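You operate a simulated robot arm through the tools that you are given. There is no shell and no other tool.

Carry out the task below with a simulated two-armed robot. There is one attempt and no reset: what you move stays moved.

## Task
Load the gripped blue-banded bar to 10 kN, let off, then load it to 25 kN and let off.
Fine: shut the narrow door and switch on first; Return takes the load off each time; press Zero after the last, then Off.

It is judged by the outcome, as a careful person would: the job done as asked, and still so three seconds after it is handed in. It fails if anything else is knocked over, pushed out of place, dropped, spilled or broken.

## Robot
Two 7-joint arms with fingered hands on one trunk that stands fixed in place. Base frame: the origin is at the foot of the trunk, x ahead of it, y to its left, z up. Readings come in cm, degrees, newtons and seconds.
The left shoulder is at [2.2, 9.2, 142.8], the right one opposite. Each reaches about 57.5 cm from its shoulder. Payload 2.1 kg a hand.
The TCP of each hand is the grasp point between the finger pads, 2 cm short of the fingertips. In the tool frame z runs along the fingers and y along their closing line. The gripper opens to 6.8 cm. The gripper's body begins 2.3 cm behind the TCP. The gripper is a hand of 5 fingers: y runs from the thumb to the fingers, the wrist lies at [-1, -7.9, -13.1] in the tool frame.
Orientation is that of the tool frame in the base frame, as a unit quaternion [x, y, z, w]. With the fingers straight down and the wrist toward the robot, the tool's x, y and z point along [0, 1, 0], [1, 0, 0] and [0, 0, -1] of the base frame.

## Interface
- The arms move only by the tool servo_tool. It takes "left_deltas", "right_deltas" or both (then of equal length, played together; a hand with none holds still); each is a list of rows, each a list of 2 entries, a list of its own where there are three numbers: the shift along the tool's x, y, z in units of 300 mm (1.0 is 300 mm), then the turn, a rotation vector about the tool's x, y, z in units of 120 degrees (1.0 is 120 degrees). In form: [[[x, y, z], [wx, wy, wz]], ...]. A call has 1 to 20 rows; each row is the pose to reach, as a shift and turn from the pose commanded when the call began, along the tool's axes at that moment. A call with a number of a shift or a turn outside -1 to 1 is refused whole. A row lasts 0.2 s, in which the tool goes at most 5 cm and 8.6 degrees; a call with a longer step from one row to the next is refused whole. Where a pose cannot be reached the arm comes as near as it can. A force on the tool above 40 N (or 10 N above the force at the start of the call, whichever is more), or a blocked arm, ends the call early, and 0.2 s more pass. In this call time passes only in rows, and 0.2 s behind the last. The reply holds the time, the measured pose of the TCP, the force on the tool along the base axes, the opening and the grip force, in the units named above and with some noise, with the torque about the TCP (base axes, N m) and any sound that the robot's microphone picked up.
- Cameras (640 x 400 px; columns grow to the right, rows downward): "scene" is now at [8.22, 6.4, 162.65]; the picture's right is [0.60, -0.80, 0.00], its down [-0.14, -0.10, -0.98] and it looks along [0.79, 0.59, -0.17] (base axes); focal length 214 px, centre (320, 200). "left" rides on the left gripper at [-5.4, -5.8, -7.2] in its tool frame; the picture's right is [-0.57, -0.39, 0.73], its down [0.73, -0.64, 0.23] and it looks along [0.38, 0.66, 0.65] (tool axes); focal length 226 px, centre (320, 200). "right" rides on the right gripper at [5.4, -5.8, -7.2] in its tool frame; the picture's right is [-0.57, 0.39, -0.73], its down [-0.73, -0.64, 0.23] and it looks along [-0.38, 0.66, 0.65] (tool axes); focal length 226 px, centre (320, 200). There is no depth. A picture from a camera that has moved, and an enlarged one, comes with that camera's place and axes in the base frame and with its lens. The place of the scene camera against the robot may be out by one fixed shift of up to 1.8 cm in any direction.
- get_image(camera): a new picture of that camera. No time passes.
- lift_body(by): slides the trunk up (or, below 0, down) by that many cm; the arms and the scene camera ride with it, the base frame stays. It gives what a move gives, with no picture.
- finger_targets(index, middle, ring, little, thumb_bend, thumb_turn, hand): sets how far each is bent, from 0 (flat) to 100 (curled in); at 30 the hand is open as for a grip, at 70 the pads meet at the TCP. One left out holds its place. A second passes; each finger stops where it meets its share of the squeeze, and holds until it gets a number again. It is the only way to open and close the hand. It gives what a move gives, with no picture; readings hold the bend of each and the force on index, middle, ring, little, thumb and palm. thumb_turn goes from beside the hand (0) to across from the fingers (100), as for a grip.
- aim_head(pan, tilt): turns the head with the scene camera to pan (to the left, within 86 degrees either way) and tilt (down, from -29 to 69), counted from straight ahead of the robot. It gives what a move gives.
- inspect(camera, box): a new picture of the part [left, top, right, bottom] of that camera's present view, enlarged. No time passes.
- sign_off(): hands the job in; it is judged then, once.

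Places have to be worked out from the pictures, the camera data and where the tool is seen. Open the grippers and draw the arms clear of the work before you hand the job in, unless the task says otherwise.

The tools are called by a JSON object that holds its "fn" and its "kwargs". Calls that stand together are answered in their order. servo_tool: Moves the arms, as the interface text tells. Its arguments: {"type":"object","properties":{"left_deltas":{"type":"array","items":{"type":"array"}},"right_deltas":{"type":"array","items":{"type":"array"}}},"required":[]} The other tools are called the same way: lift_body (by) slides the trunk up or down; finger_targets (index, middle, ring, little, thumb_bend, thumb_turn, hand) moves the fingers one by one; aim_head (pan, tilt) turns the head that bears the scene camera; get_image (camera) takes a picture; inspect (camera, box) takes an enlarged picture of a part of a camera's view; sign_off () hands the job in.

At the start:

```text
t: 0.0
left_position: [17.94, 23.99, 162.29]
left_tool_rot: [0.707, 0.708, 0.0, 0.0]
left_force: [0.3, -0.8, 0.5]
left_moment: [0.0, -0.01, -0.01]
left_opening: 6.75
left_finger_force: 0.0
left_shape: jaw
left_bend: [30.0, 30.0, 30.0, 30.0, 30.0, 98.0]
left_finger forces: [0.0, 0.0, 0.1, 0.0, 0.0, 0.0]
right_position: [24.87, 4.66, 163.04]
right_tool_rot: [0.708, 0.706, 0.0, 0.001]
right_force: [0.8, 0.4, 0.3]
right_moment: [-0.02, 0.0, 0.03]
right_opening: 6.76
right_finger_force: 0.0
right_shape: jaw
right_bend: [30.0, 30.0, 30.0, 30.0, 30.0, 98.0]
right_finger forces: [0.0, 0.0, 0.1, 0.0, 0.1, 0.0]
trunk travel left (down, up): [-66.7, 23.6]
head pan, tilt: [36.6, 10.0]
```

scene: 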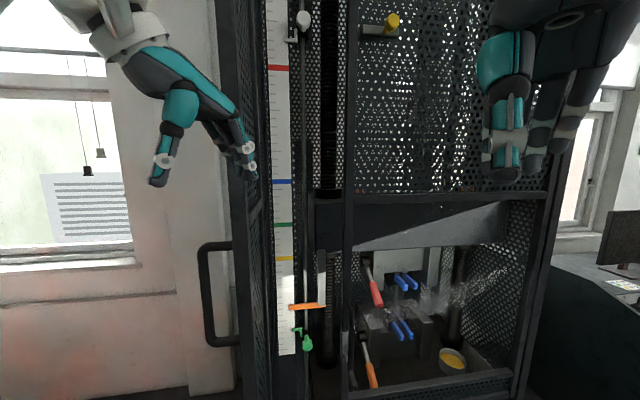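
right: 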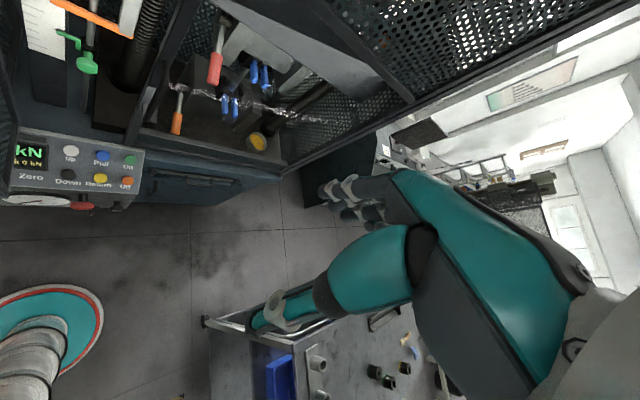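
left: 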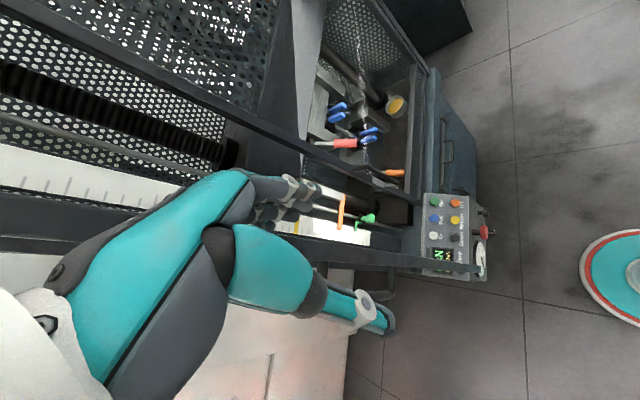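

The first pictures show a testing machine ahead and to the left, with a control panel low down. I'll look around with the head before I move anything.

{"fn": "aim_head", "kwargs": {"pan": 36, "tilt": 45}}

```text
t: 1.0
left_position: [17.97, 23.97, 162.27]
left_tool_rot: [0.707, 0.707, -0.001, 0.0]
left_force: [1.0, 0.9, 0.1]
left_moment: [0.0, -0.01, 0.04]
left_opening: 6.75
left_finger_force: 0.0
left_shape: jaw
left_bend: [30.0, 30.0, 30.0, 30.0, 30.0, 98.0]
left_finger forces: [0.0, 0.1, 0.0, 0.0, 0.0, 0.0]
right_position: [24.89, 4.64, 163.07]
right_tool_rot: [0.708, 0.706, 0.001, -0.001]
right_force: [0.7, -0.5, -0.7]
right_moment: [0.0, -0.02, -0.01]
right_opening: 6.77
right_finger_force: 0.1
right_shape: jaw
right_bend: [30.0, 30.0, 30.0, 30.0, 30.0, 98.0]
right_finger forces: [0.0, 0.0, 0.1, 0.0, 0.1, 0.1]
trunk travel left (down, up): [-66.7, 23.6]
head pan, tilt: [36.0, 45.0]
```

Head tilted down; I take a picture now.

{"fn": "get_image", "kwargs": {"camera": "scene"}}

{"fn": "inspect", "kwargs": {"camera": "right", "box": [0, 0, 320, 220]}}

{"fn": "inspect", "kwargs": {"camera": "left", "box": [260, 60, 540, 300]}}

```text
taken
camera scene: at [7.35, 5.62, 157.16], right [0.59, -0.81, 0.0], down [-0.57, -0.42, -0.71], along [0.57, 0.42, -0.71], focal length 214 px, centre (320, 200)
```

scene: 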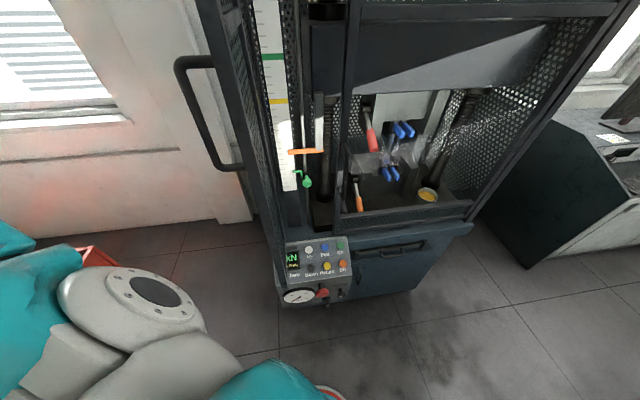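

```text
1.82 times, centred on (160, 110) of right
camera zoom: at [19.01, 10.11, 170.41], right [0.39, -0.57, 0.73], down [-0.64, -0.73, -0.23], along [0.66, -0.38, -0.65], focal length 411 px, centre (611, 364)
```

zoom: 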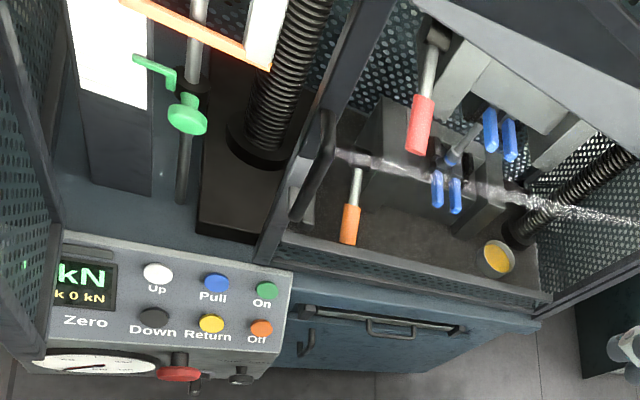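

```text
1.67 times, centred on (400, 180) of left
camera zoom: at [12.11, 18.4, 169.57], right [-0.39, -0.57, -0.73], down [-0.64, 0.73, -0.23], along [0.66, 0.38, -0.65], focal length 377 px, centre (187, 233)
```

zoom: 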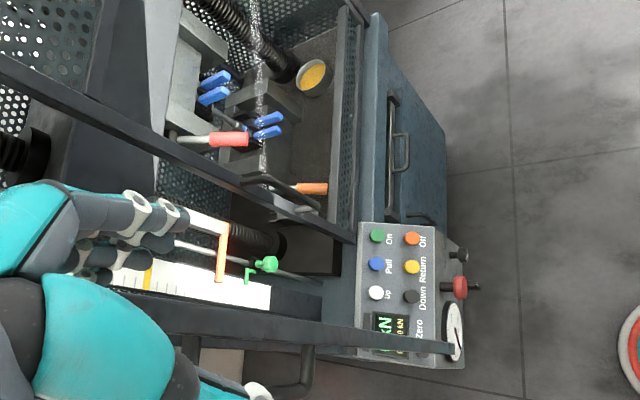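

I can see the cage, a scale, a panel (Up, Down, Pull, Return, On, Off, Zero) and a dial with a red knob. I'll enlarge parts of these views to understand the details.

{"fn": "inspect", "kwargs": {"camera": "scene", "box": [260, 220, 380, 310]}}

{"fn": "inspect", "kwargs": {"camera": "scene", "box": [330, 80, 470, 220]}}

{"fn": "inspect", "kwargs": {"camera": "scene", "box": [170, 0, 350, 240]}}

{"fn": "inspect", "kwargs": {"camera": "right", "box": [160, 10, 320, 160]}}

{"fn": "inspect", "kwargs": {"camera": "right", "box": [0, 120, 160, 220]}}

```text
4.44 times, centred on (320, 265) of scene
camera zoom: at [7.35, 5.62, 157.16], right [0.59, -0.81, 0.0], down [-0.57, -0.42, -0.71], along [0.57, 0.42, -0.71], focal length 953 px, centre (320, -89)
```

zoom: 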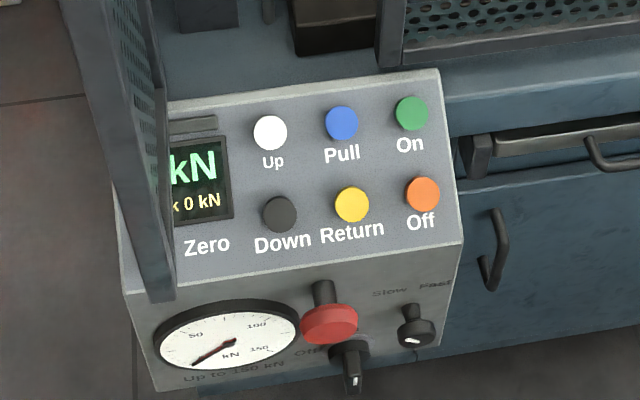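

```text
2.86 times, centred on (400, 150) of scene
camera zoom: at [7.35, 5.62, 157.16], right [0.59, -0.81, 0.0], down [-0.57, -0.42, -0.71], along [0.57, 0.42, -0.71], focal length 613 px, centre (91, 343)
```

zoom: 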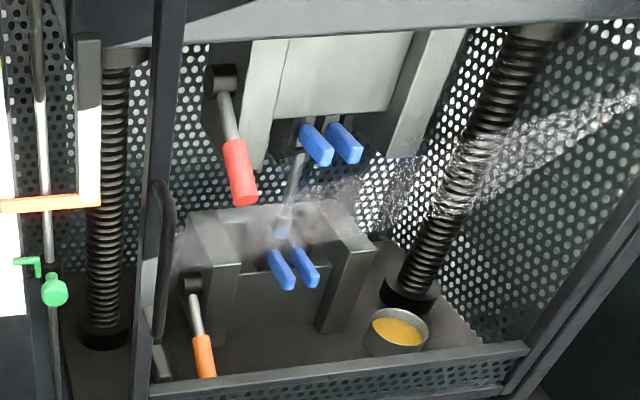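

```text
1.67 times, centred on (260, 120) of scene
camera zoom: at [7.35, 5.62, 157.16], right [0.59, -0.81, 0.0], down [-0.57, -0.42, -0.71], along [0.57, 0.42, -0.71], focal length 358 px, centre (420, 333)
```

zoom: 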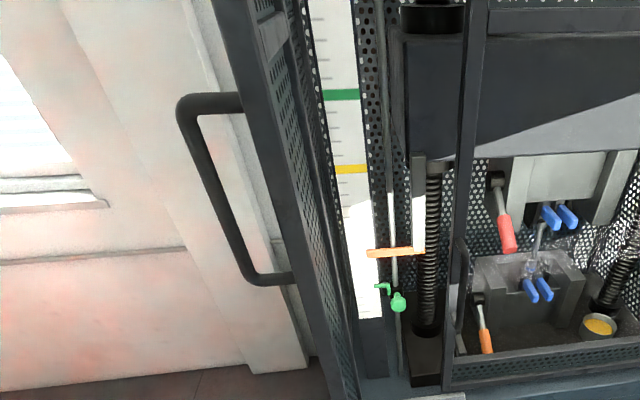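

```text
2.67 times, centred on (240, 85) of right
camera zoom: at [19.01, 10.11, 170.41], right [0.39, -0.57, 0.73], down [-0.64, -0.73, -0.23], along [0.66, -0.38, -0.65], focal length 603 px, centre (533, 507)
```

zoom: 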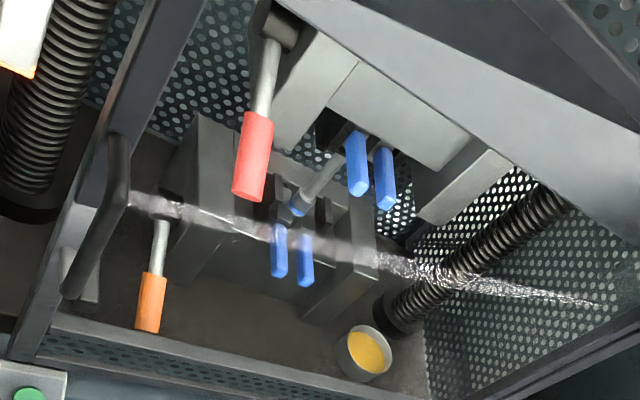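

```text
4.00 times, centred on (80, 170) of right
camera zoom: at [19.01, 10.11, 170.41], right [0.39, -0.57, 0.73], down [-0.64, -0.73, -0.23], along [0.66, -0.38, -0.65], focal length 904 px, centre (1280, 320)
```

zoom: 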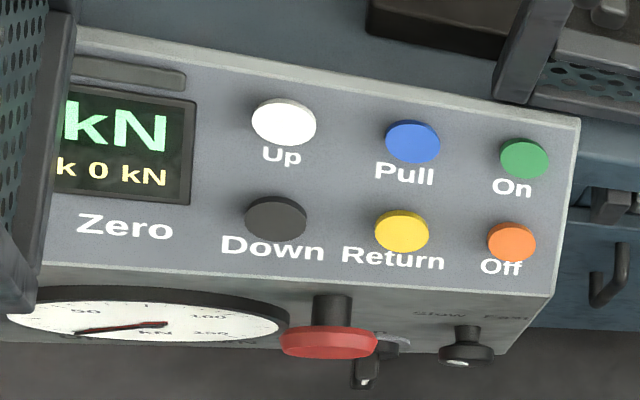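

The door stands open at roughly [25, 33], its free edge toward the robot, and the machine seems yawed about 40°. I'll look at the upper scene and the poster by the window for more information.

{"fn": "aim_head", "kwargs": {"pan": 50, "tilt": 5}}

{"fn": "inspect", "kwargs": {"camera": "scene", "box": [100, 100, 350, 260]}}

{"fn": "get_image", "kwargs": {"camera": "scene"}}

{"fn": "aim_head", "kwargs": {"pan": 36, "tilt": -20}}

{"fn": "get_image", "kwargs": {"camera": "scene"}}

{"fn": "aim_head", "kwargs": {"pan": 0, "tilt": 30}}

{"fn": "get_image", "kwargs": {"camera": "scene"}}

```text
t: 2.1
left_position: [18.0, 23.92, 162.29]
left_tool_rot: [0.708, 0.706, 0.0, 0.001]
left_force: [-0.2, 0.7, -0.1]
left_moment: [0.03, -0.01, 0.0]
left_opening: 6.77
left_finger_force: 0.1
left_shape: jaw
left_bend: [30.0, 30.0, 30.0, 30.0, 30.0, 98.0]
left_finger forces: [0.0, 0.1, 0.0, 0.0, 0.0, 0.0]
right_position: [24.88, 4.59, 163.06]
right_tool_rot: [0.708, 0.706, 0.0, 0.0]
right_force: [0.2, -0.2, -0.1]
right_moment: [-0.01, -0.01, -0.04]
right_opening: 6.74
right_finger_force: 0.2
right_shape: jaw
right_bend: [30.0, 30.0, 30.0, 30.0, 30.0, 98.0]
right_finger forces: [0.0, 0.0, 0.1, 0.1, 0.0, 0.0]
trunk travel left (down, up): [-66.7, 23.6]
head pan, tilt: [50.0, 5.0]
```

```text
2.50 times, centred on (225, 180) of scene
camera zoom: at [6.67, 7.87, 163.44], right [0.77, -0.64, 0.0], down [-0.06, -0.07, -1.0], along [0.64, 0.76, -0.09], focal length 536 px, centre (558, 250)
```

zoom: 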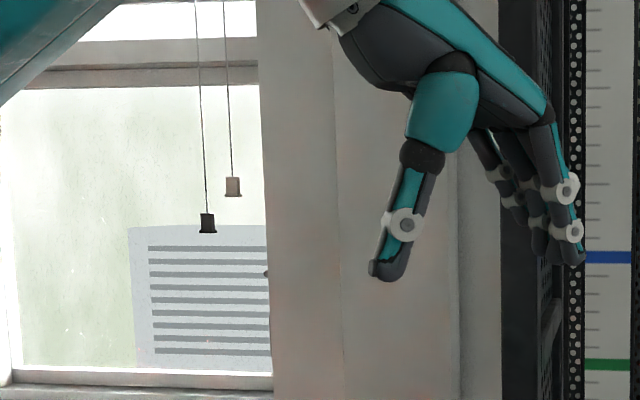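

```text
taken
camera scene: at [6.67, 7.87, 163.44], right [0.77, -0.64, 0.0], down [-0.06, -0.07, -1.0], along [0.64, 0.76, -0.09], focal length 214 px, centre (320, 200)
```

scene: 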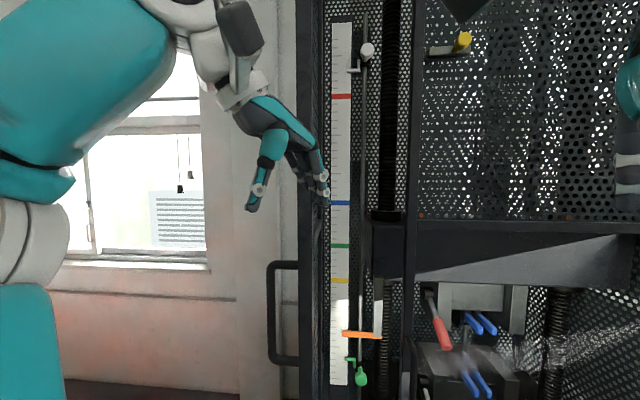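

```text
t: 3.0
left_position: [17.94, 23.93, 162.23]
left_tool_rot: [0.707, 0.707, 0.001, 0.0]
left_force: [0.6, 0.7, 0.6]
left_moment: [-0.04, 0.0, -0.01]
left_opening: 6.75
left_finger_force: 0.0
left_shape: jaw
left_bend: [30.0, 30.0, 30.0, 30.0, 30.0, 98.0]
left_finger forces: [0.0, 0.0, 0.0, 0.0, 0.0, 0.0]
right_position: [24.91, 4.72, 163.02]
right_tool_rot: [0.708, 0.707, -0.001, 0.001]
right_force: [-0.2, -1.2, -0.4]
right_moment: [0.02, -0.01, -0.01]
right_opening: 6.77
right_finger_force: 0.1
right_shape: jaw
right_bend: [30.0, 30.0, 30.0, 30.0, 30.0, 98.0]
right_finger forces: [0.0, 0.0, 0.0, 0.0, 0.0, 0.1]
trunk travel left (down, up): [-66.7, 23.6]
head pan, tilt: [36.0, -20.0]
```

```text
taken
camera scene: at [6.92, 5.31, 167.17], right [0.59, -0.81, 0.0], down [0.28, 0.2, -0.94], along [0.76, 0.55, 0.34], focal length 214 px, centre (320, 200)
```

scene: 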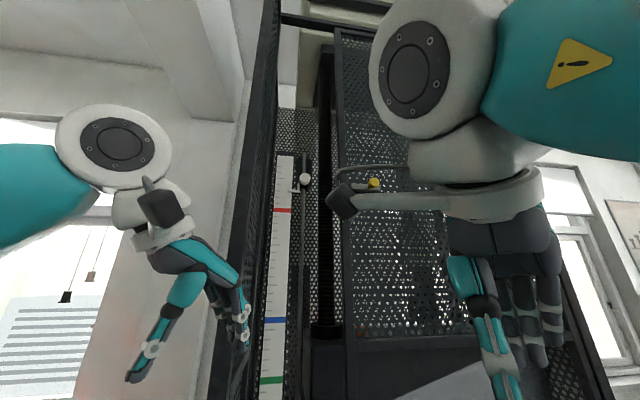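

```text
t: 4.2
left_position: [17.9, 23.87, 162.25]
left_tool_rot: [0.708, 0.706, 0.0, 0.0]
left_force: [-0.1, -0.4, 0.1]
left_moment: [0.01, -0.01, 0.03]
left_opening: 6.76
left_finger_force: 0.2
left_shape: jaw
left_bend: [30.0, 30.0, 30.0, 30.0, 30.0, 98.0]
left_finger forces: [0.0, 0.0, 0.0, 0.1, 0.0, 0.0]
right_position: [24.84, 4.61, 163.06]
right_tool_rot: [0.707, 0.707, 0.001, 0.0]
right_force: [-0.3, -0.1, 0.9]
right_moment: [0.01, 0.01, -0.02]
right_opening: 6.76
right_finger_force: 0.0
right_shape: jaw
right_bend: [30.0, 30.0, 30.0, 30.0, 30.0, 98.0]
right_finger forces: [0.0, 0.1, 0.0, 0.0, 0.0, 0.0]
trunk travel left (down, up): [-66.7, 23.6]
head pan, tilt: [0.0, 30.0]
```

```text
taken
camera scene: at [9.81, 0.84, 159.42], right [0.0, -1.0, 0.0], down [-0.5, 0.0, -0.87], along [0.87, 0.0, -0.5], focal length 214 px, centre (320, 200)
```

scene: 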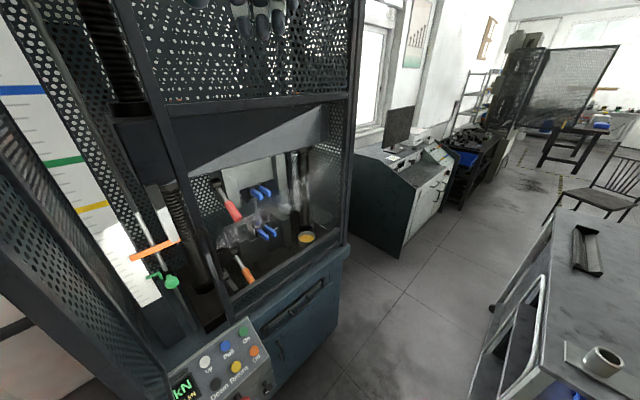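

No instructions on the poster are legible. The panel is low (z≈77–83), so I lower the trunk; the hands slide down parallel to the door, about 8 cm from it.

{"fn": "lift_body", "kwargs": {"by": -30}}

{"fn": "aim_head", "kwargs": {"pan": 36, "tilt": 35}}

{"fn": "get_image", "kwargs": {"camera": "scene"}}

{"fn": "get_image", "kwargs": {"camera": "left"}}

{"fn": "get_image", "kwargs": {"camera": "right"}}

```text
t: 7.2
left_position: [18.01, 23.93, 132.33]
left_tool_rot: [0.708, 0.706, 0.0, 0.0]
left_force: [-0.7, 0.3, 0.4]
left_moment: [0.0, -0.06, 0.01]
left_opening: 6.77
left_finger_force: 0.1
left_shape: jaw
left_bend: [30.0, 30.0, 30.0, 30.0, 30.0, 98.0]
left_finger forces: [0.0, 0.1, 0.0, 0.0, 0.0, 0.0]
right_position: [24.89, 4.63, 133.0]
right_tool_rot: [0.708, 0.706, 0.001, -0.001]
right_force: [0.0, -0.5, 0.5]
right_moment: [0.02, -0.02, 0.0]
right_opening: 6.76
right_finger_force: 0.0
right_shape: jaw
right_bend: [30.0, 30.0, 30.0, 30.0, 30.0, 98.0]
right_finger forces: [0.0, 0.1, 0.0, 0.1, 0.0, 0.0]
trunk travel left (down, up): [-36.7, 53.6]
head pan, tilt: [0.0, 30.0]
```

```text
t: 8.2
left_position: [18.04, 23.99, 132.33]
left_tool_rot: [0.707, 0.707, 0.001, 0.0]
left_force: [0.3, 0.2, 0.4]
left_moment: [-0.03, 0.01, 0.0]
left_opening: 6.76
left_finger_force: 0.0
left_shape: jaw
left_bend: [30.0, 30.0, 30.0, 30.0, 30.0, 98.0]
left_finger forces: [0.0, 0.1, 0.1, 0.1, 0.0, 0.0]
right_position: [24.99, 4.67, 133.11]
right_tool_rot: [0.708, 0.706, 0.0, 0.001]
right_force: [-0.8, 0.2, 0.4]
right_moment: [-0.02, 0.0, 0.02]
right_opening: 6.8
right_finger_force: 0.0
right_shape: jaw
right_bend: [30.0, 30.0, 30.0, 30.0, 30.0, 98.0]
right_finger forces: [0.1, 0.0, 0.0, 0.0, 0.0, 0.1]
trunk travel left (down, up): [-36.7, 53.6]
head pan, tilt: [36.0, 35.0]
```

```text
taken
camera scene: at [10.03, 6.0, 128.53], right [0.59, -0.81, 0.0], down [-0.46, -0.34, -0.82], along [0.66, 0.48, -0.57], focal length 214 px, centre (320, 200)
```

scene: 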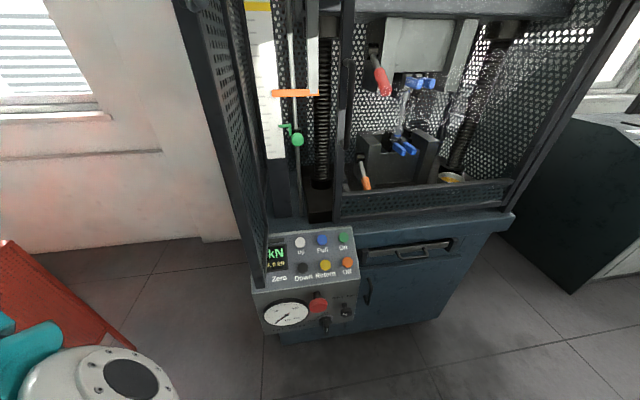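

```text
taken
camera left: at [12.11, 18.4, 139.57], right [-0.39, -0.57, -0.73], down [-0.64, 0.73, -0.23], along [0.66, 0.38, -0.65], focal length 226 px, centre (320, 200)
```

left: 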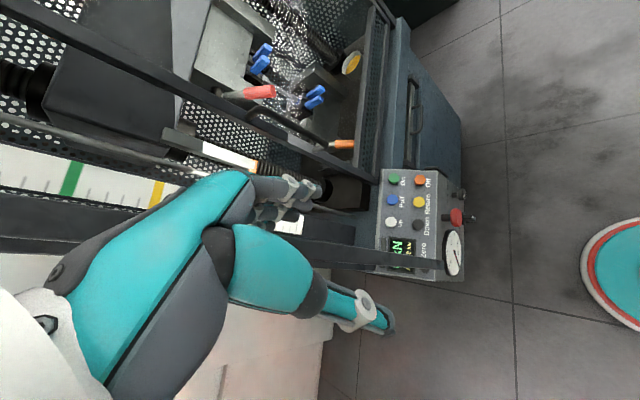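

```text
taken
camera right: at [19.01, 10.11, 140.41], right [0.39, -0.57, 0.73], down [-0.64, -0.73, -0.23], along [0.66, -0.38, -0.65], focal length 226 px, centre (320, 200)
```

right: 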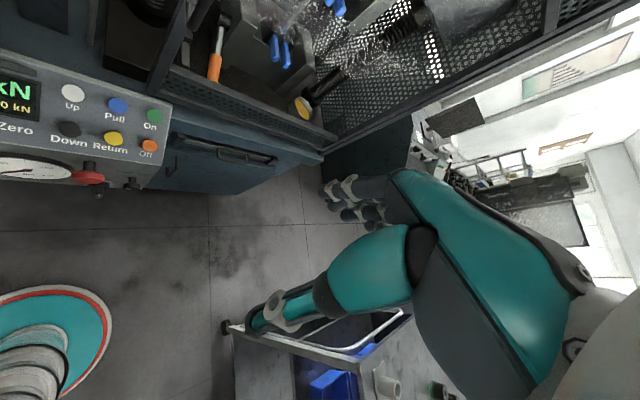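

The view is closer now. I'll enlarge the panel, the grip area and the door from this viewpoint.

{"fn": "inspect", "kwargs": {"camera": "scene", "box": [235, 215, 375, 345]}}

{"fn": "inspect", "kwargs": {"camera": "scene", "box": [330, 40, 490, 220]}}

{"fn": "inspect", "kwargs": {"camera": "scene", "box": [170, 0, 350, 280]}}

{"fn": "inspect", "kwargs": {"camera": "left", "box": [340, 150, 480, 290]}}

{"fn": "inspect", "kwargs": {"camera": "right", "box": [0, 60, 180, 220]}}

```text
3.08 times, centred on (305, 280) of scene
camera zoom: at [10.03, 6.0, 128.53], right [0.59, -0.81, 0.0], down [-0.46, -0.34, -0.82], along [0.66, 0.48, -0.57], focal length 660 px, centre (366, -46)
```

zoom: 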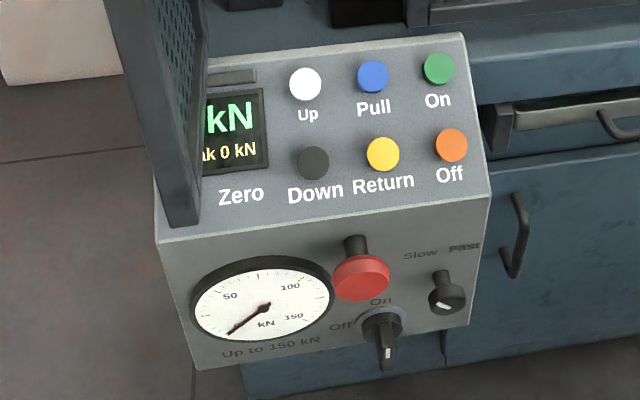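

```text
2.22 times, centred on (410, 130) of scene
camera zoom: at [10.03, 6.0, 128.53], right [0.59, -0.81, 0.0], down [-0.46, -0.34, -0.82], along [0.66, 0.48, -0.57], focal length 477 px, centre (120, 356)
```

zoom: 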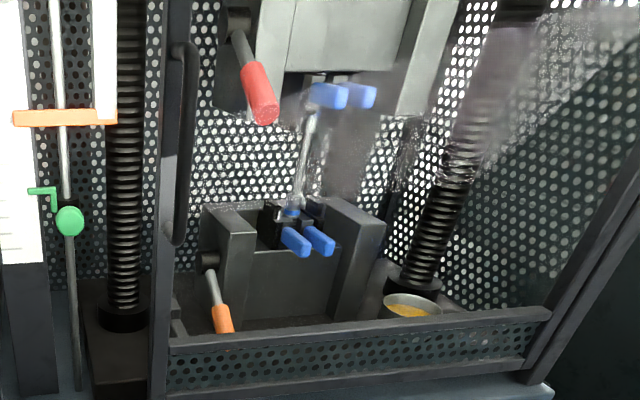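

```text
1.43 times, centred on (260, 140) of scene
camera zoom: at [10.03, 6.0, 128.53], right [0.59, -0.81, 0.0], down [-0.46, -0.34, -0.82], along [0.66, 0.48, -0.57], focal length 306 px, centre (406, 286)
```

zoom: 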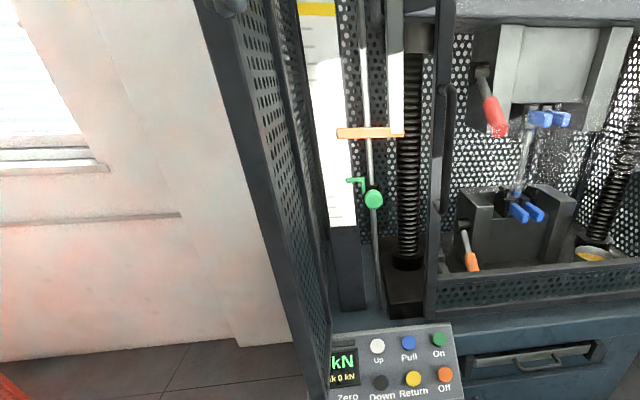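

```text
2.86 times, centred on (410, 220) of left
camera zoom: at [12.11, 18.4, 139.57], right [-0.39, -0.57, -0.73], down [-0.64, 0.73, -0.23], along [0.66, 0.38, -0.65], focal length 646 px, centre (63, 143)
```

zoom: 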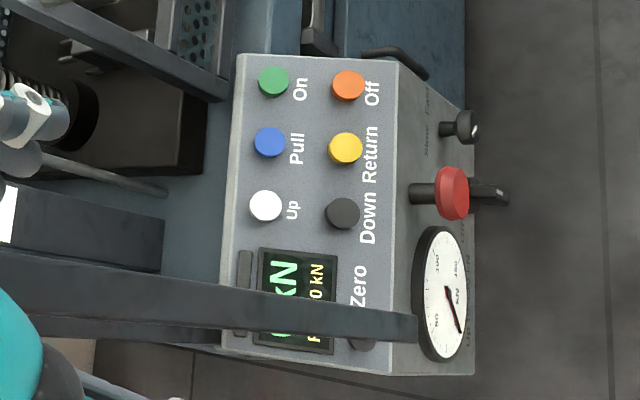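

```text
2.50 times, centred on (90, 140) of right
camera zoom: at [19.01, 10.11, 140.41], right [0.39, -0.57, 0.73], down [-0.64, -0.73, -0.23], along [0.66, -0.38, -0.65], focal length 565 px, centre (895, 350)
```

zoom: 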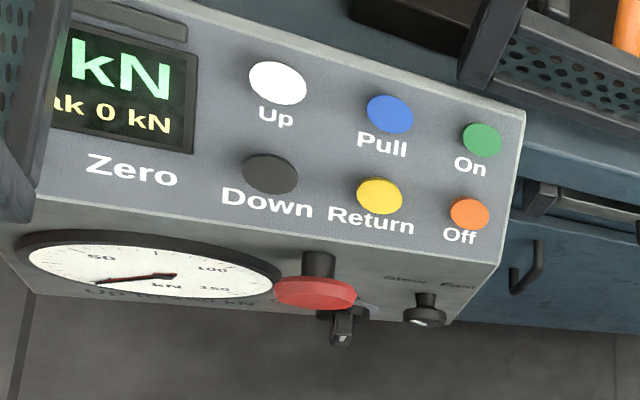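

The Zero button sits left of its label, behind the open door; the rotary Off/On, the Slow/Fast knob and the red button are on the front face. I'll look at the door handle and hinge from this lower height.

{"fn": "aim_head", "kwargs": {"pan": 55, "tilt": 10}}

{"fn": "get_image", "kwargs": {"camera": "scene"}}

{"fn": "inspect", "kwargs": {"camera": "scene", "box": [240, 0, 440, 400]}}

```text
t: 9.1
left_position: [17.98, 23.96, 132.2]
left_tool_rot: [0.708, 0.707, 0.0, 0.0]
left_force: [-0.3, 0.6, -0.2]
left_moment: [-0.03, 0.0, 0.02]
left_opening: 6.74
left_finger_force: 0.0
left_shape: jaw
left_bend: [30.0, 30.0, 30.0, 30.0, 30.0, 98.0]
left_finger forces: [0.0, 0.0, 0.0, 0.0, 0.0, 0.0]
right_position: [24.89, 4.65, 133.07]
right_tool_rot: [0.708, 0.706, 0.0, -0.001]
right_force: [-0.4, 0.0, -0.5]
right_moment: [-0.01, 0.01, 0.01]
right_opening: 6.78
right_finger_force: 0.0
right_shape: jaw
right_bend: [30.0, 30.0, 30.0, 30.0, 30.0, 98.0]
right_finger forces: [0.1, 0.0, 0.0, 0.0, 0.0, 0.0]
trunk travel left (down, up): [-36.7, 53.6]
head pan, tilt: [55.0, 10.0]
```

```text
taken
camera scene: at [8.24, 8.45, 132.54], right [0.82, -0.57, 0.0], down [-0.1, -0.14, -0.98], along [0.57, 0.81, -0.17], focal length 214 px, centre (320, 200)
```

scene: 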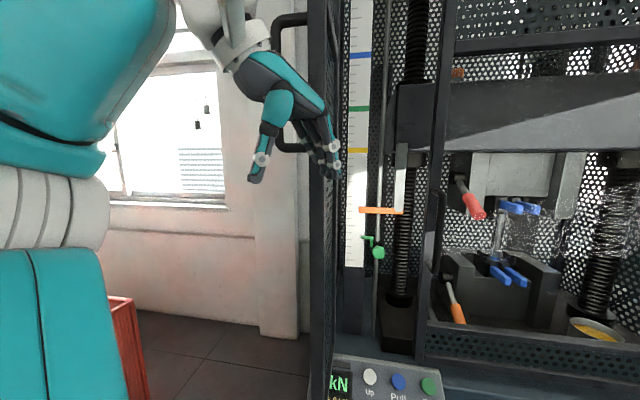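

```text
1.00 times, centred on (340, 200) of scene (not enlarged: the box is as wide or as high as the picture)
camera zoom: at [8.24, 8.45, 132.54], right [0.82, -0.57, 0.0], down [-0.1, -0.14, -0.98], along [0.57, 0.81, -0.17], focal length 214 px, centre (300, 200)
```

zoom: 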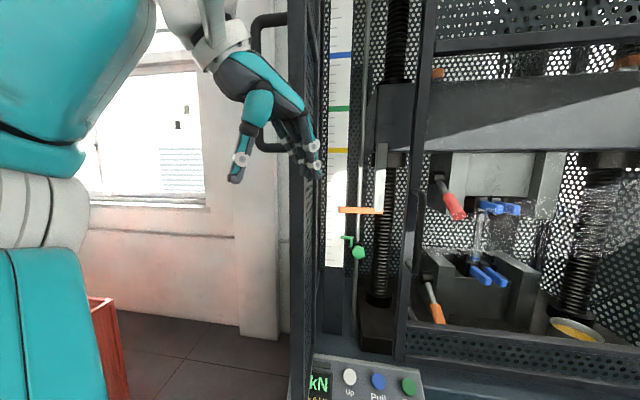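

The handle is a vertical bar near [20.5, 36, 134–150], fixed at the door's free edge, with the hinge near [41, 48]. I raise the trunk again so the left shoulder is at handle height, and move the left thumb aside so I can hook the bar with the fingers.

{"fn": "lift_body", "kwargs": {"by": 27}}

{"fn": "finger_targets", "kwargs": {"hand": "left", "thumb_turn": 0, "thumb_bend": 0}}

{"fn": "get_image", "kwargs": {"camera": "left"}}

{"fn": "get_image", "kwargs": {"camera": "scene"}}

```text
t: 11.8
left_position: [17.92, 23.94, 159.23]
left_tool_rot: [0.707, 0.707, 0.0, 0.0]
left_force: [-0.6, -1.3, 0.0]
left_moment: [0.0, 0.02, 0.04]
left_opening: 6.74
left_finger_force: 0.1
left_shape: jaw
left_bend: [30.0, 30.0, 30.0, 30.0, 30.0, 98.0]
left_finger forces: [0.0, 0.1, 0.0, 0.0, 0.1, 0.0]
right_position: [24.91, 4.62, 160.06]
right_tool_rot: [0.708, 0.707, 0.0, 0.0]
right_force: [-0.8, -0.8, -0.4]
right_moment: [0.0, 0.01, 0.05]
right_opening: 6.75
right_finger_force: 0.1
right_shape: jaw
right_bend: [30.0, 30.0, 30.0, 30.0, 30.0, 98.0]
right_finger forces: [0.1, 0.0, 0.1, 0.0, 0.0, 0.1]
trunk travel left (down, up): [-63.7, 26.6]
head pan, tilt: [55.0, 10.0]
```

```text
t: 12.8
left_position: [17.98, 23.94, 159.13]
left_tool_rot: [0.708, 0.707, 0.0, 0.0]
left_force: [0.0, 0.7, -0.6]
left_moment: [0.01, 0.01, 0.0]
left_opening: 9.85
left_finger_force: 0.0
left_shape: fingers
left_bend: [30.0, 30.0, 30.0, 30.0, 1.0, 0.0]
left_finger forces: [0.0, 0.0, 0.0, 0.0, 0.0, 0.0]
right_position: [24.89, 4.66, 160.07]
right_tool_rot: [0.708, 0.706, 0.001, -0.001]
right_force: [-0.1, -0.6, 0.2]
right_moment: [0.0, 0.04, -0.04]
right_opening: 6.77
right_finger_force: 0.2
right_shape: jaw
right_bend: [30.0, 30.0, 30.0, 30.0, 30.0, 98.0]
right_finger forces: [0.1, 0.1, 0.1, 0.0, 0.0, 0.0]
trunk travel left (down, up): [-63.7, 26.6]
head pan, tilt: [55.0, 10.0]
```

```text
taken
camera left: at [12.11, 18.4, 166.57], right [-0.39, -0.57, -0.73], down [-0.64, 0.73, -0.23], along [0.66, 0.38, -0.65], focal length 226 px, centre (320, 200)
```

left: 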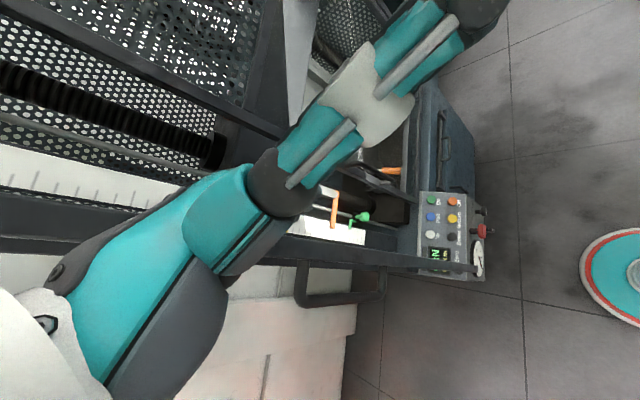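

```text
taken
camera scene: at [6.19, 8.45, 159.64], right [0.82, -0.57, 0.0], down [-0.1, -0.14, -0.98], along [0.56, 0.81, -0.17], focal length 214 px, centre (320, 200)
```

scene: 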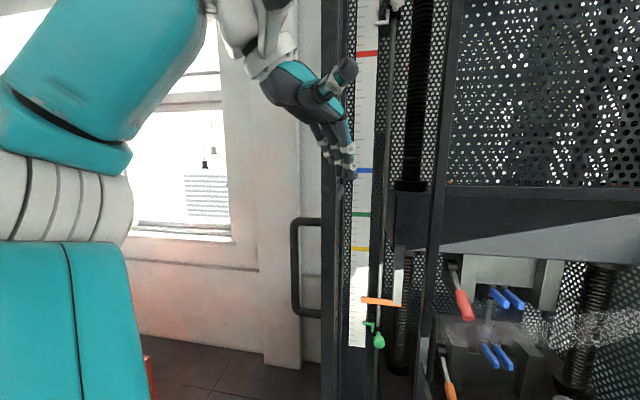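

The thumb lies aside now, and the handle bar reads near [21.2, 36.1], z 135–150.5. I move the left hand back and left, above the handle's height and clear of the door edge.

{"fn": "servo_tool", "kwargs": {"left_deltas": [[[0.05, -0.1, -0.03], [0, 0, 0]], [[0.2, -0.13, -0.05], [0, 0, 0]], [[0.35, -0.13, -0.05], [0, 0, 0]], [[0.5, -0.13, -0.05], [0, 0, 0]], [[0.65, -0.13, -0.05], [0, 0, 0]], [[0.7, -0.13, -0.05], [0, 0, 0]]]}}

{"fn": "get_image", "kwargs": {"camera": "scene"}}

{"fn": "get_image", "kwargs": {"camera": "left"}}

```text
t: 14.2
left_position: [12.73, 41.88, 158.43]
left_tool_rot: [0.707, 0.707, 0.001, -0.001]
left_force: [0.0, -1.1, -0.1]
left_moment: [-0.01, 0.02, -0.01]
left_opening: 9.84
left_finger_force: 0.1
left_shape: fingers
left_bend: [30.0, 30.0, 30.0, 30.0, 0.0, 0.0]
left_finger forces: [0.0, 0.1, 0.1, 0.0, 0.0, 0.0]
left hand out of reach, approached as far as the arm can: row 4, 5, 6
right_position: [25.02, 4.64, 159.92]
right_tool_rot: [0.708, 0.706, 0.001, -0.001]
right_force: [0.5, 0.6, -0.7]
right_moment: [0.03, -0.01, -0.03]
right_opening: 6.79
right_finger_force: 0.0
right_shape: jaw
right_bend: [30.0, 30.0, 30.0, 30.0, 30.0, 98.0]
right_finger forces: [0.0, 0.0, 0.0, 0.0, 0.0, 0.1]
trunk travel left (down, up): [-63.7, 26.6]
head pan, tilt: [55.0, 10.0]
```

```text
taken
camera scene: at [6.32, 8.4, 159.64], right [0.82, -0.57, 0.0], down [-0.1, -0.14, -0.98], along [0.56, 0.81, -0.17], focal length 214 px, centre (320, 200)
```

scene: 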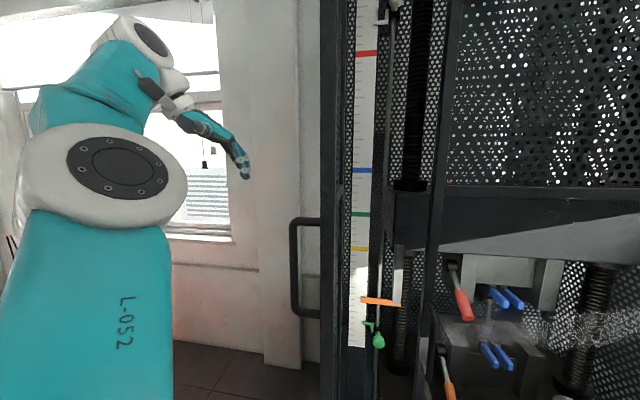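

```text
taken
camera left: at [6.96, 36.47, 165.67], right [-0.39, -0.56, -0.73], down [-0.64, 0.73, -0.23], along [0.66, 0.38, -0.65], focal length 226 px, centre (320, 200)
```

left: 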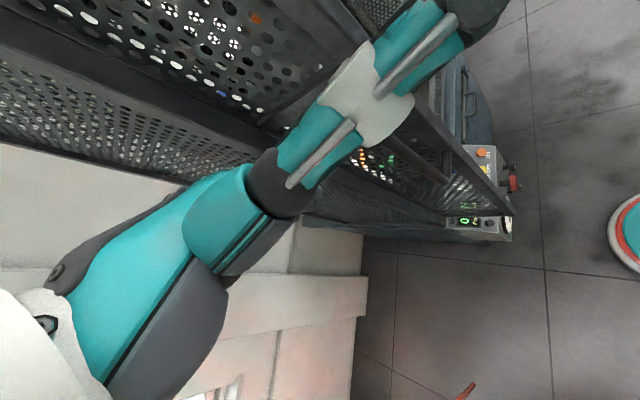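

Now I can see the door and the cage side from the left. I'll enlarge this view to find the hinge and bottom corners.

{"fn": "inspect", "kwargs": {"camera": "left", "box": [280, 60, 540, 260]}}

{"fn": "inspect", "kwargs": {"camera": "left", "box": [0, 0, 320, 200]}}

```text
2.00 times, centred on (410, 160) of left
camera zoom: at [6.96, 36.47, 165.67], right [-0.39, -0.56, -0.73], down [-0.64, 0.73, -0.23], along [0.66, 0.38, -0.65], focal length 452 px, centre (140, 280)
```

zoom: 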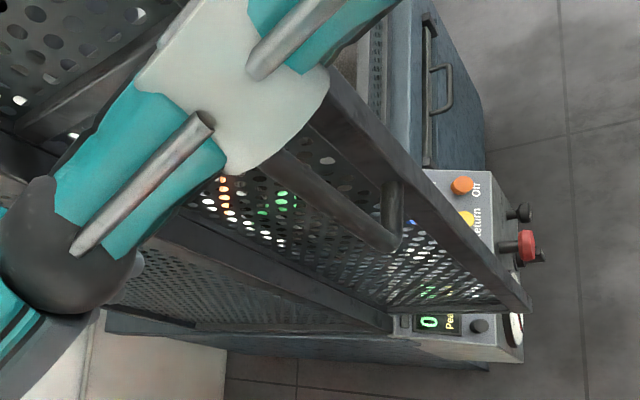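

```text
2.00 times, centred on (160, 100) of left
camera zoom: at [6.96, 36.47, 165.67], right [-0.39, -0.56, -0.73], down [-0.64, 0.73, -0.23], along [0.66, 0.38, -0.65], focal length 452 px, centre (640, 400)
```

zoom: 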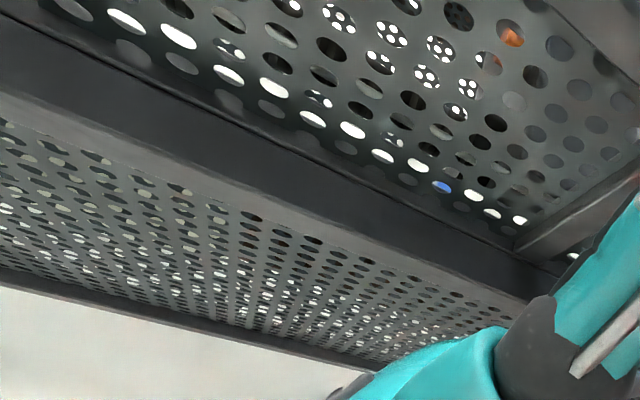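

From the new view the door's bottom corner is at ≈[25.4, 32.5], the hinge ≈[39, 46.7] and the door is about 20 cm wide. I turn the left hand to point forward, palm facing right and index on top, to the left of the handle.

{"fn": "servo_tool", "kwargs": {"left_deltas": [[[-0.005, 0, 0.02], [-0.03, -0.047, -0.03]], [[-0.01, 0, 0.05], [-0.06, -0.094, -0.06]], [[-0.015, 0, 0.09], [-0.09, -0.142, -0.09]], [[-0.02, 0, 0.13], [-0.12, -0.189, -0.12]], [[-0.025, 0, 0.17], [-0.15, -0.236, -0.15]], [[-0.03, 0, 0.21], [-0.18, -0.283, -0.18]], [[-0.035, 0, 0.25], [-0.21, -0.33, -0.21]], [[-0.04, 0, 0.29], [-0.24, -0.378, -0.24]], [[-0.045, 0, 0.33], [-0.271, -0.425, -0.271]], [[-0.05, 0, 0.37], [-0.301, -0.472, -0.301]], [[-0.05, 0, 0.41], [-0.331, -0.519, -0.331]], [[-0.05, 0, 0.45], [-0.361, -0.567, -0.361]], [[-0.05, 0, 0.49], [-0.391, -0.614, -0.391]], [[-0.05, 0, 0.52], [-0.421, -0.661, -0.421]]]}}

{"fn": "get_image", "kwargs": {"camera": "left"}}

{"fn": "aim_head", "kwargs": {"pan": 60, "tilt": 20}}

{"fn": "get_image", "kwargs": {"camera": "scene"}}

```text
t: 17.2
left_position: [12.83, 40.45, 142.75]
left_tool_rot: [0.153, 0.691, -0.153, 0.689]
left_force: [-0.2, 0.4, 0.1]
left_moment: [0.01, -0.01, 0.02]
left_opening: 9.84
left_finger_force: 0.0
left_shape: fingers
left_bend: [30.0, 30.0, 30.0, 30.0, 0.0, 0.0]
left_finger forces: [0.0, 0.0, 0.0, 0.1, 0.0, 0.0]
right_position: [25.12, 4.77, 159.99]
right_tool_rot: [0.708, 0.707, -0.001, 0.0]
right_force: [0.5, 0.4, 0.5]
right_moment: [0.01, 0.0, 0.01]
right_opening: 6.76
right_finger_force: 0.0
right_shape: jaw
right_bend: [30.0, 30.0, 30.0, 30.0, 30.0, 98.0]
right_finger forces: [0.0, 0.0, 0.1, 0.1, 0.1, 0.0]
trunk travel left (down, up): [-63.7, 26.6]
head pan, tilt: [55.0, 10.0]
```

```text
taken
camera left: at [3.82, 38.13, 148.36], right [0.5, -0.66, 0.57], down [-0.06, -0.68, -0.73], along [0.87, 0.33, -0.38], focal length 226 px, centre (320, 200)
```

left: 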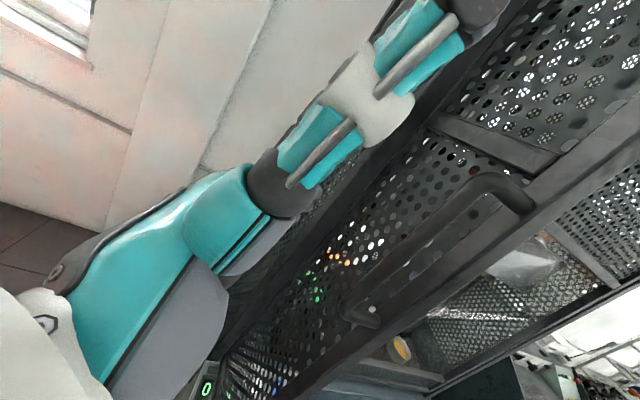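

```text
t: 17.9
left_position: [12.78, 40.41, 142.77]
left_tool_rot: [0.155, 0.691, -0.153, 0.69]
left_force: [-0.2, 0.0, 0.9]
left_moment: [0.02, 0.03, -0.03]
left_opening: 9.86
left_finger_force: 0.0
left_shape: fingers
left_bend: [30.0, 30.0, 30.0, 30.0, 0.0, 0.0]
left_finger forces: [0.1, 0.0, 0.0, 0.0, 0.0, 0.0]
right_position: [24.87, 4.65, 160.07]
right_tool_rot: [0.707, 0.707, 0.0, 0.0]
right_force: [0.0, 0.2, -0.8]
right_moment: [0.0, 0.01, 0.01]
right_opening: 6.78
right_finger_force: 0.0
right_shape: jaw
right_bend: [30.0, 30.0, 30.0, 30.0, 30.0, 98.0]
right_finger forces: [0.1, 0.0, 0.1, 0.0, 0.0, 0.0]
trunk travel left (down, up): [-63.7, 26.6]
head pan, tilt: [60.0, 20.0]
```

```text
taken
camera scene: at [5.52, 8.9, 158.02], right [0.87, -0.5, 0.0], down [-0.17, -0.3, -0.94], along [0.47, 0.81, -0.34], focal length 214 px, centre (320, 200)
```

scene: 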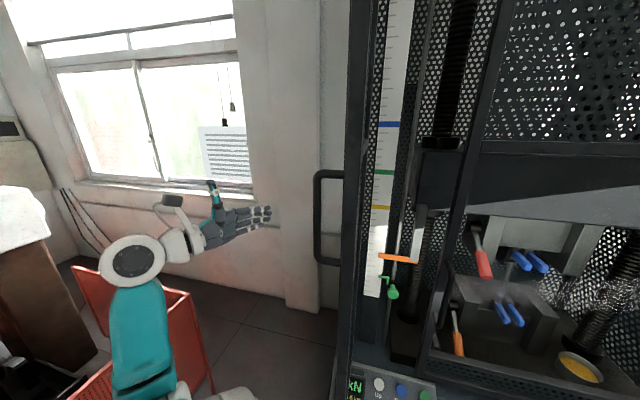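

The hand points at the handle: the bar lies about 9.4 cm straight ahead along the tool's z. I advance 8.5 cm so that the bar sits between fingers and palm.

{"fn": "servo_tool", "kwargs": {"left_deltas": [[[0, 0, 0.06], [0, 0, 0]], [[0, 0, 0.12], [0, 0, 0]], [[0, 0, 0.18], [0, 0, 0]], [[0, 0, 0.24], [0, 0, 0]], [[0, 0, 0.283], [0, 0, 0]]]}}

{"fn": "get_image", "kwargs": {"camera": "left"}}

{"fn": "get_image", "kwargs": {"camera": "scene"}}

{"fn": "inspect", "kwargs": {"camera": "scene", "box": [220, 140, 380, 290]}}

```text
t: 19.1
left_position: [20.42, 36.97, 142.69]
left_tool_rot: [0.154, 0.69, -0.154, 0.69]
left_force: [0.1, 1.1, 0.0]
left_moment: [-0.02, 0.01, 0.0]
left_opening: 9.84
left_finger_force: 0.0
left_shape: fingers
left_bend: [30.0, 30.0, 30.0, 30.0, 0.0, 0.0]
left_finger forces: [0.1, 0.1, 0.1, 0.0, 0.0, 0.0]
right_position: [24.94, 4.65, 160.07]
right_tool_rot: [0.708, 0.707, 0.0, 0.0]
right_force: [-0.4, -0.5, 0.8]
right_moment: [0.02, 0.01, -0.01]
right_opening: 6.78
right_finger_force: 0.1
right_shape: jaw
right_bend: [30.0, 30.0, 30.0, 30.0, 30.0, 98.0]
right_finger forces: [0.0, 0.0, 0.0, 0.0, 0.0, 0.1]
trunk travel left (down, up): [-63.7, 26.6]
head pan, tilt: [60.0, 20.0]
```

```text
taken
camera left: at [11.42, 34.54, 148.37], right [0.5, -0.66, 0.57], down [-0.06, -0.68, -0.73], along [0.87, 0.33, -0.38], focal length 226 px, centre (320, 200)
```

left: 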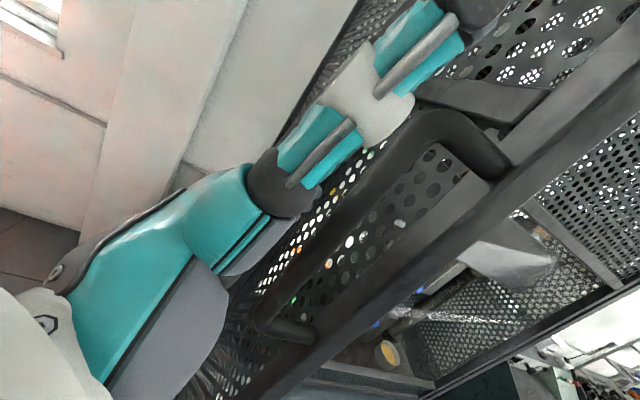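

```text
taken
camera scene: at [5.5, 8.9, 158.01], right [0.87, -0.5, 0.0], down [-0.17, -0.3, -0.94], along [0.47, 0.81, -0.34], focal length 214 px, centre (320, 200)
```

scene: 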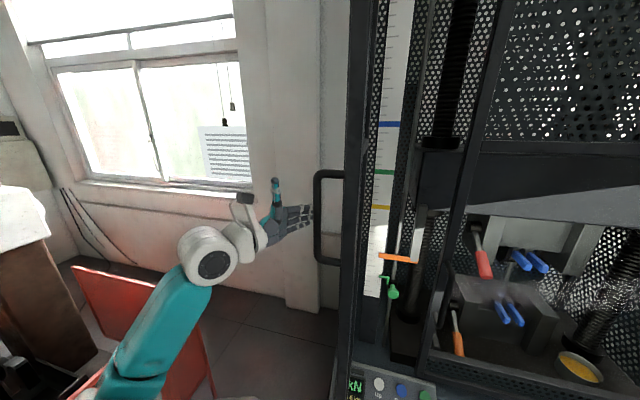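

```text
2.67 times, centred on (300, 215) of scene
camera zoom: at [5.5, 8.9, 158.01], right [0.87, -0.5, 0.0], down [-0.17, -0.3, -0.94], along [0.47, 0.81, -0.34], focal length 572 px, centre (373, 160)
```

zoom: 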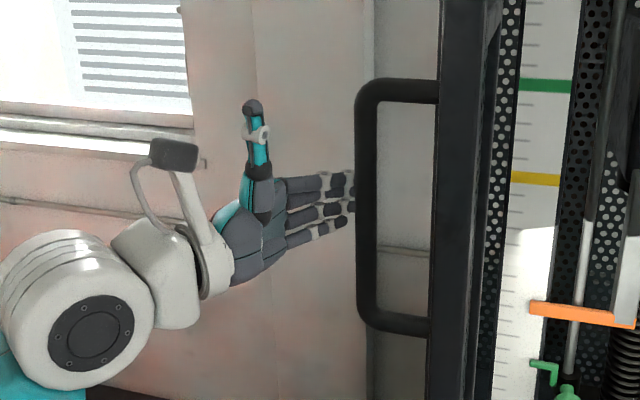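

The fingertips are just past the bar on its far side; the bar is about 1 cm ahead of the TCP. I advance 2 cm more and then curl the fingers around it.

{"fn": "servo_tool", "kwargs": {"left_deltas": [[[0, 0, 0.035], [0, 0, 0]], [[0, 0, 0.07], [0, 0, 0]]]}}

{"fn": "finger_targets", "kwargs": {"hand": "left", "index": 75, "middle": 75, "ring": 75, "little": 75}}

{"fn": "get_image", "kwargs": {"camera": "left"}}

{"fn": "inspect", "kwargs": {"camera": "scene", "box": [220, 140, 380, 290]}}

```text
t: 19.7
left_position: [22.33, 36.01, 142.73]
left_tool_rot: [0.154, 0.69, -0.154, 0.69]
left_force: [0.7, 0.1, -0.3]
left_moment: [0.02, 0.02, 0.01]
left_opening: 9.87
left_finger_force: 0.1
left_shape: fingers
left_bend: [30.0, 30.0, 30.0, 30.0, 0.0, 0.0]
left_finger forces: [0.1, 0.1, 0.0, 0.1, 0.0, 0.0]
right_position: [24.87, 4.55, 160.01]
right_tool_rot: [0.708, 0.707, 0.0, 0.0]
right_force: [0.1, -0.4, -0.8]
right_moment: [-0.03, 0.04, 0.02]
right_opening: 6.78
right_finger_force: 0.1
right_shape: jaw
right_bend: [30.0, 30.0, 30.0, 30.0, 30.0, 98.0]
right_finger forces: [0.0, 0.1, 0.1, 0.0, 0.0, 0.1]
trunk travel left (down, up): [-63.7, 26.6]
head pan, tilt: [60.0, 20.0]
```

```text
t: 20.7
left_position: [22.59, 36.2, 142.69]
left_tool_rot: [0.154, 0.691, -0.155, 0.689]
left_force: [10.9, 7.2, -0.5]
left_moment: [0.14, -0.2, -0.12]
left_opening: 7.93
left_finger_force: 6.8
left_shape: fingers
left_bend: [75.0, 75.0, 75.0, 73.0, 0.0, 0.0]
left_finger forces: [3.5, 0.0, 1.3, 8.5, 0.1, 0.0]
right_position: [25.18, 4.79, 159.91]
right_tool_rot: [0.708, 0.706, -0.001, -0.001]
right_force: [-0.1, 0.3, -0.1]
right_moment: [-0.06, 0.0, 0.0]
right_opening: 6.74
right_finger_force: 0.1
right_shape: jaw
right_bend: [30.0, 30.0, 30.0, 30.0, 30.0, 98.0]
right_finger forces: [0.0, 0.0, 0.0, 0.1, 0.0, 0.0]
trunk travel left (down, up): [-63.7, 26.6]
head pan, tilt: [60.0, 20.0]
```

```text
taken
camera left: at [13.6, 33.83, 148.27], right [0.5, -0.66, 0.57], down [-0.07, -0.68, -0.73], along [0.87, 0.33, -0.38], focal length 226 px, centre (320, 200)
```

left: 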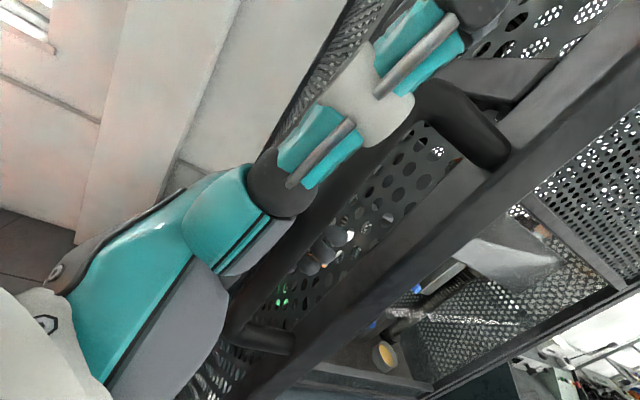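

```text
2.67 times, centred on (300, 215) of scene
camera zoom: at [5.83, 9.09, 157.99], right [0.87, -0.5, 0.0], down [-0.17, -0.3, -0.94], along [0.47, 0.81, -0.34], focal length 572 px, centre (373, 160)
```

zoom: 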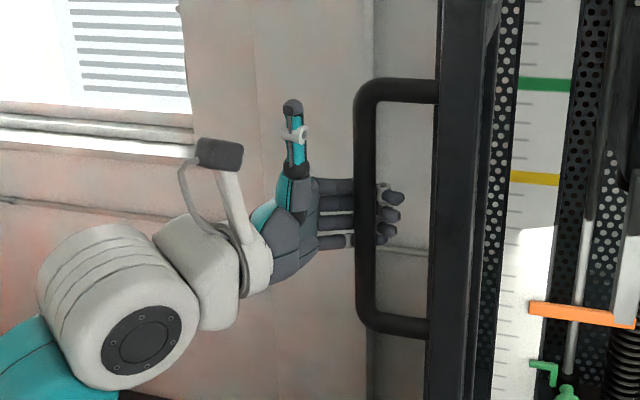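

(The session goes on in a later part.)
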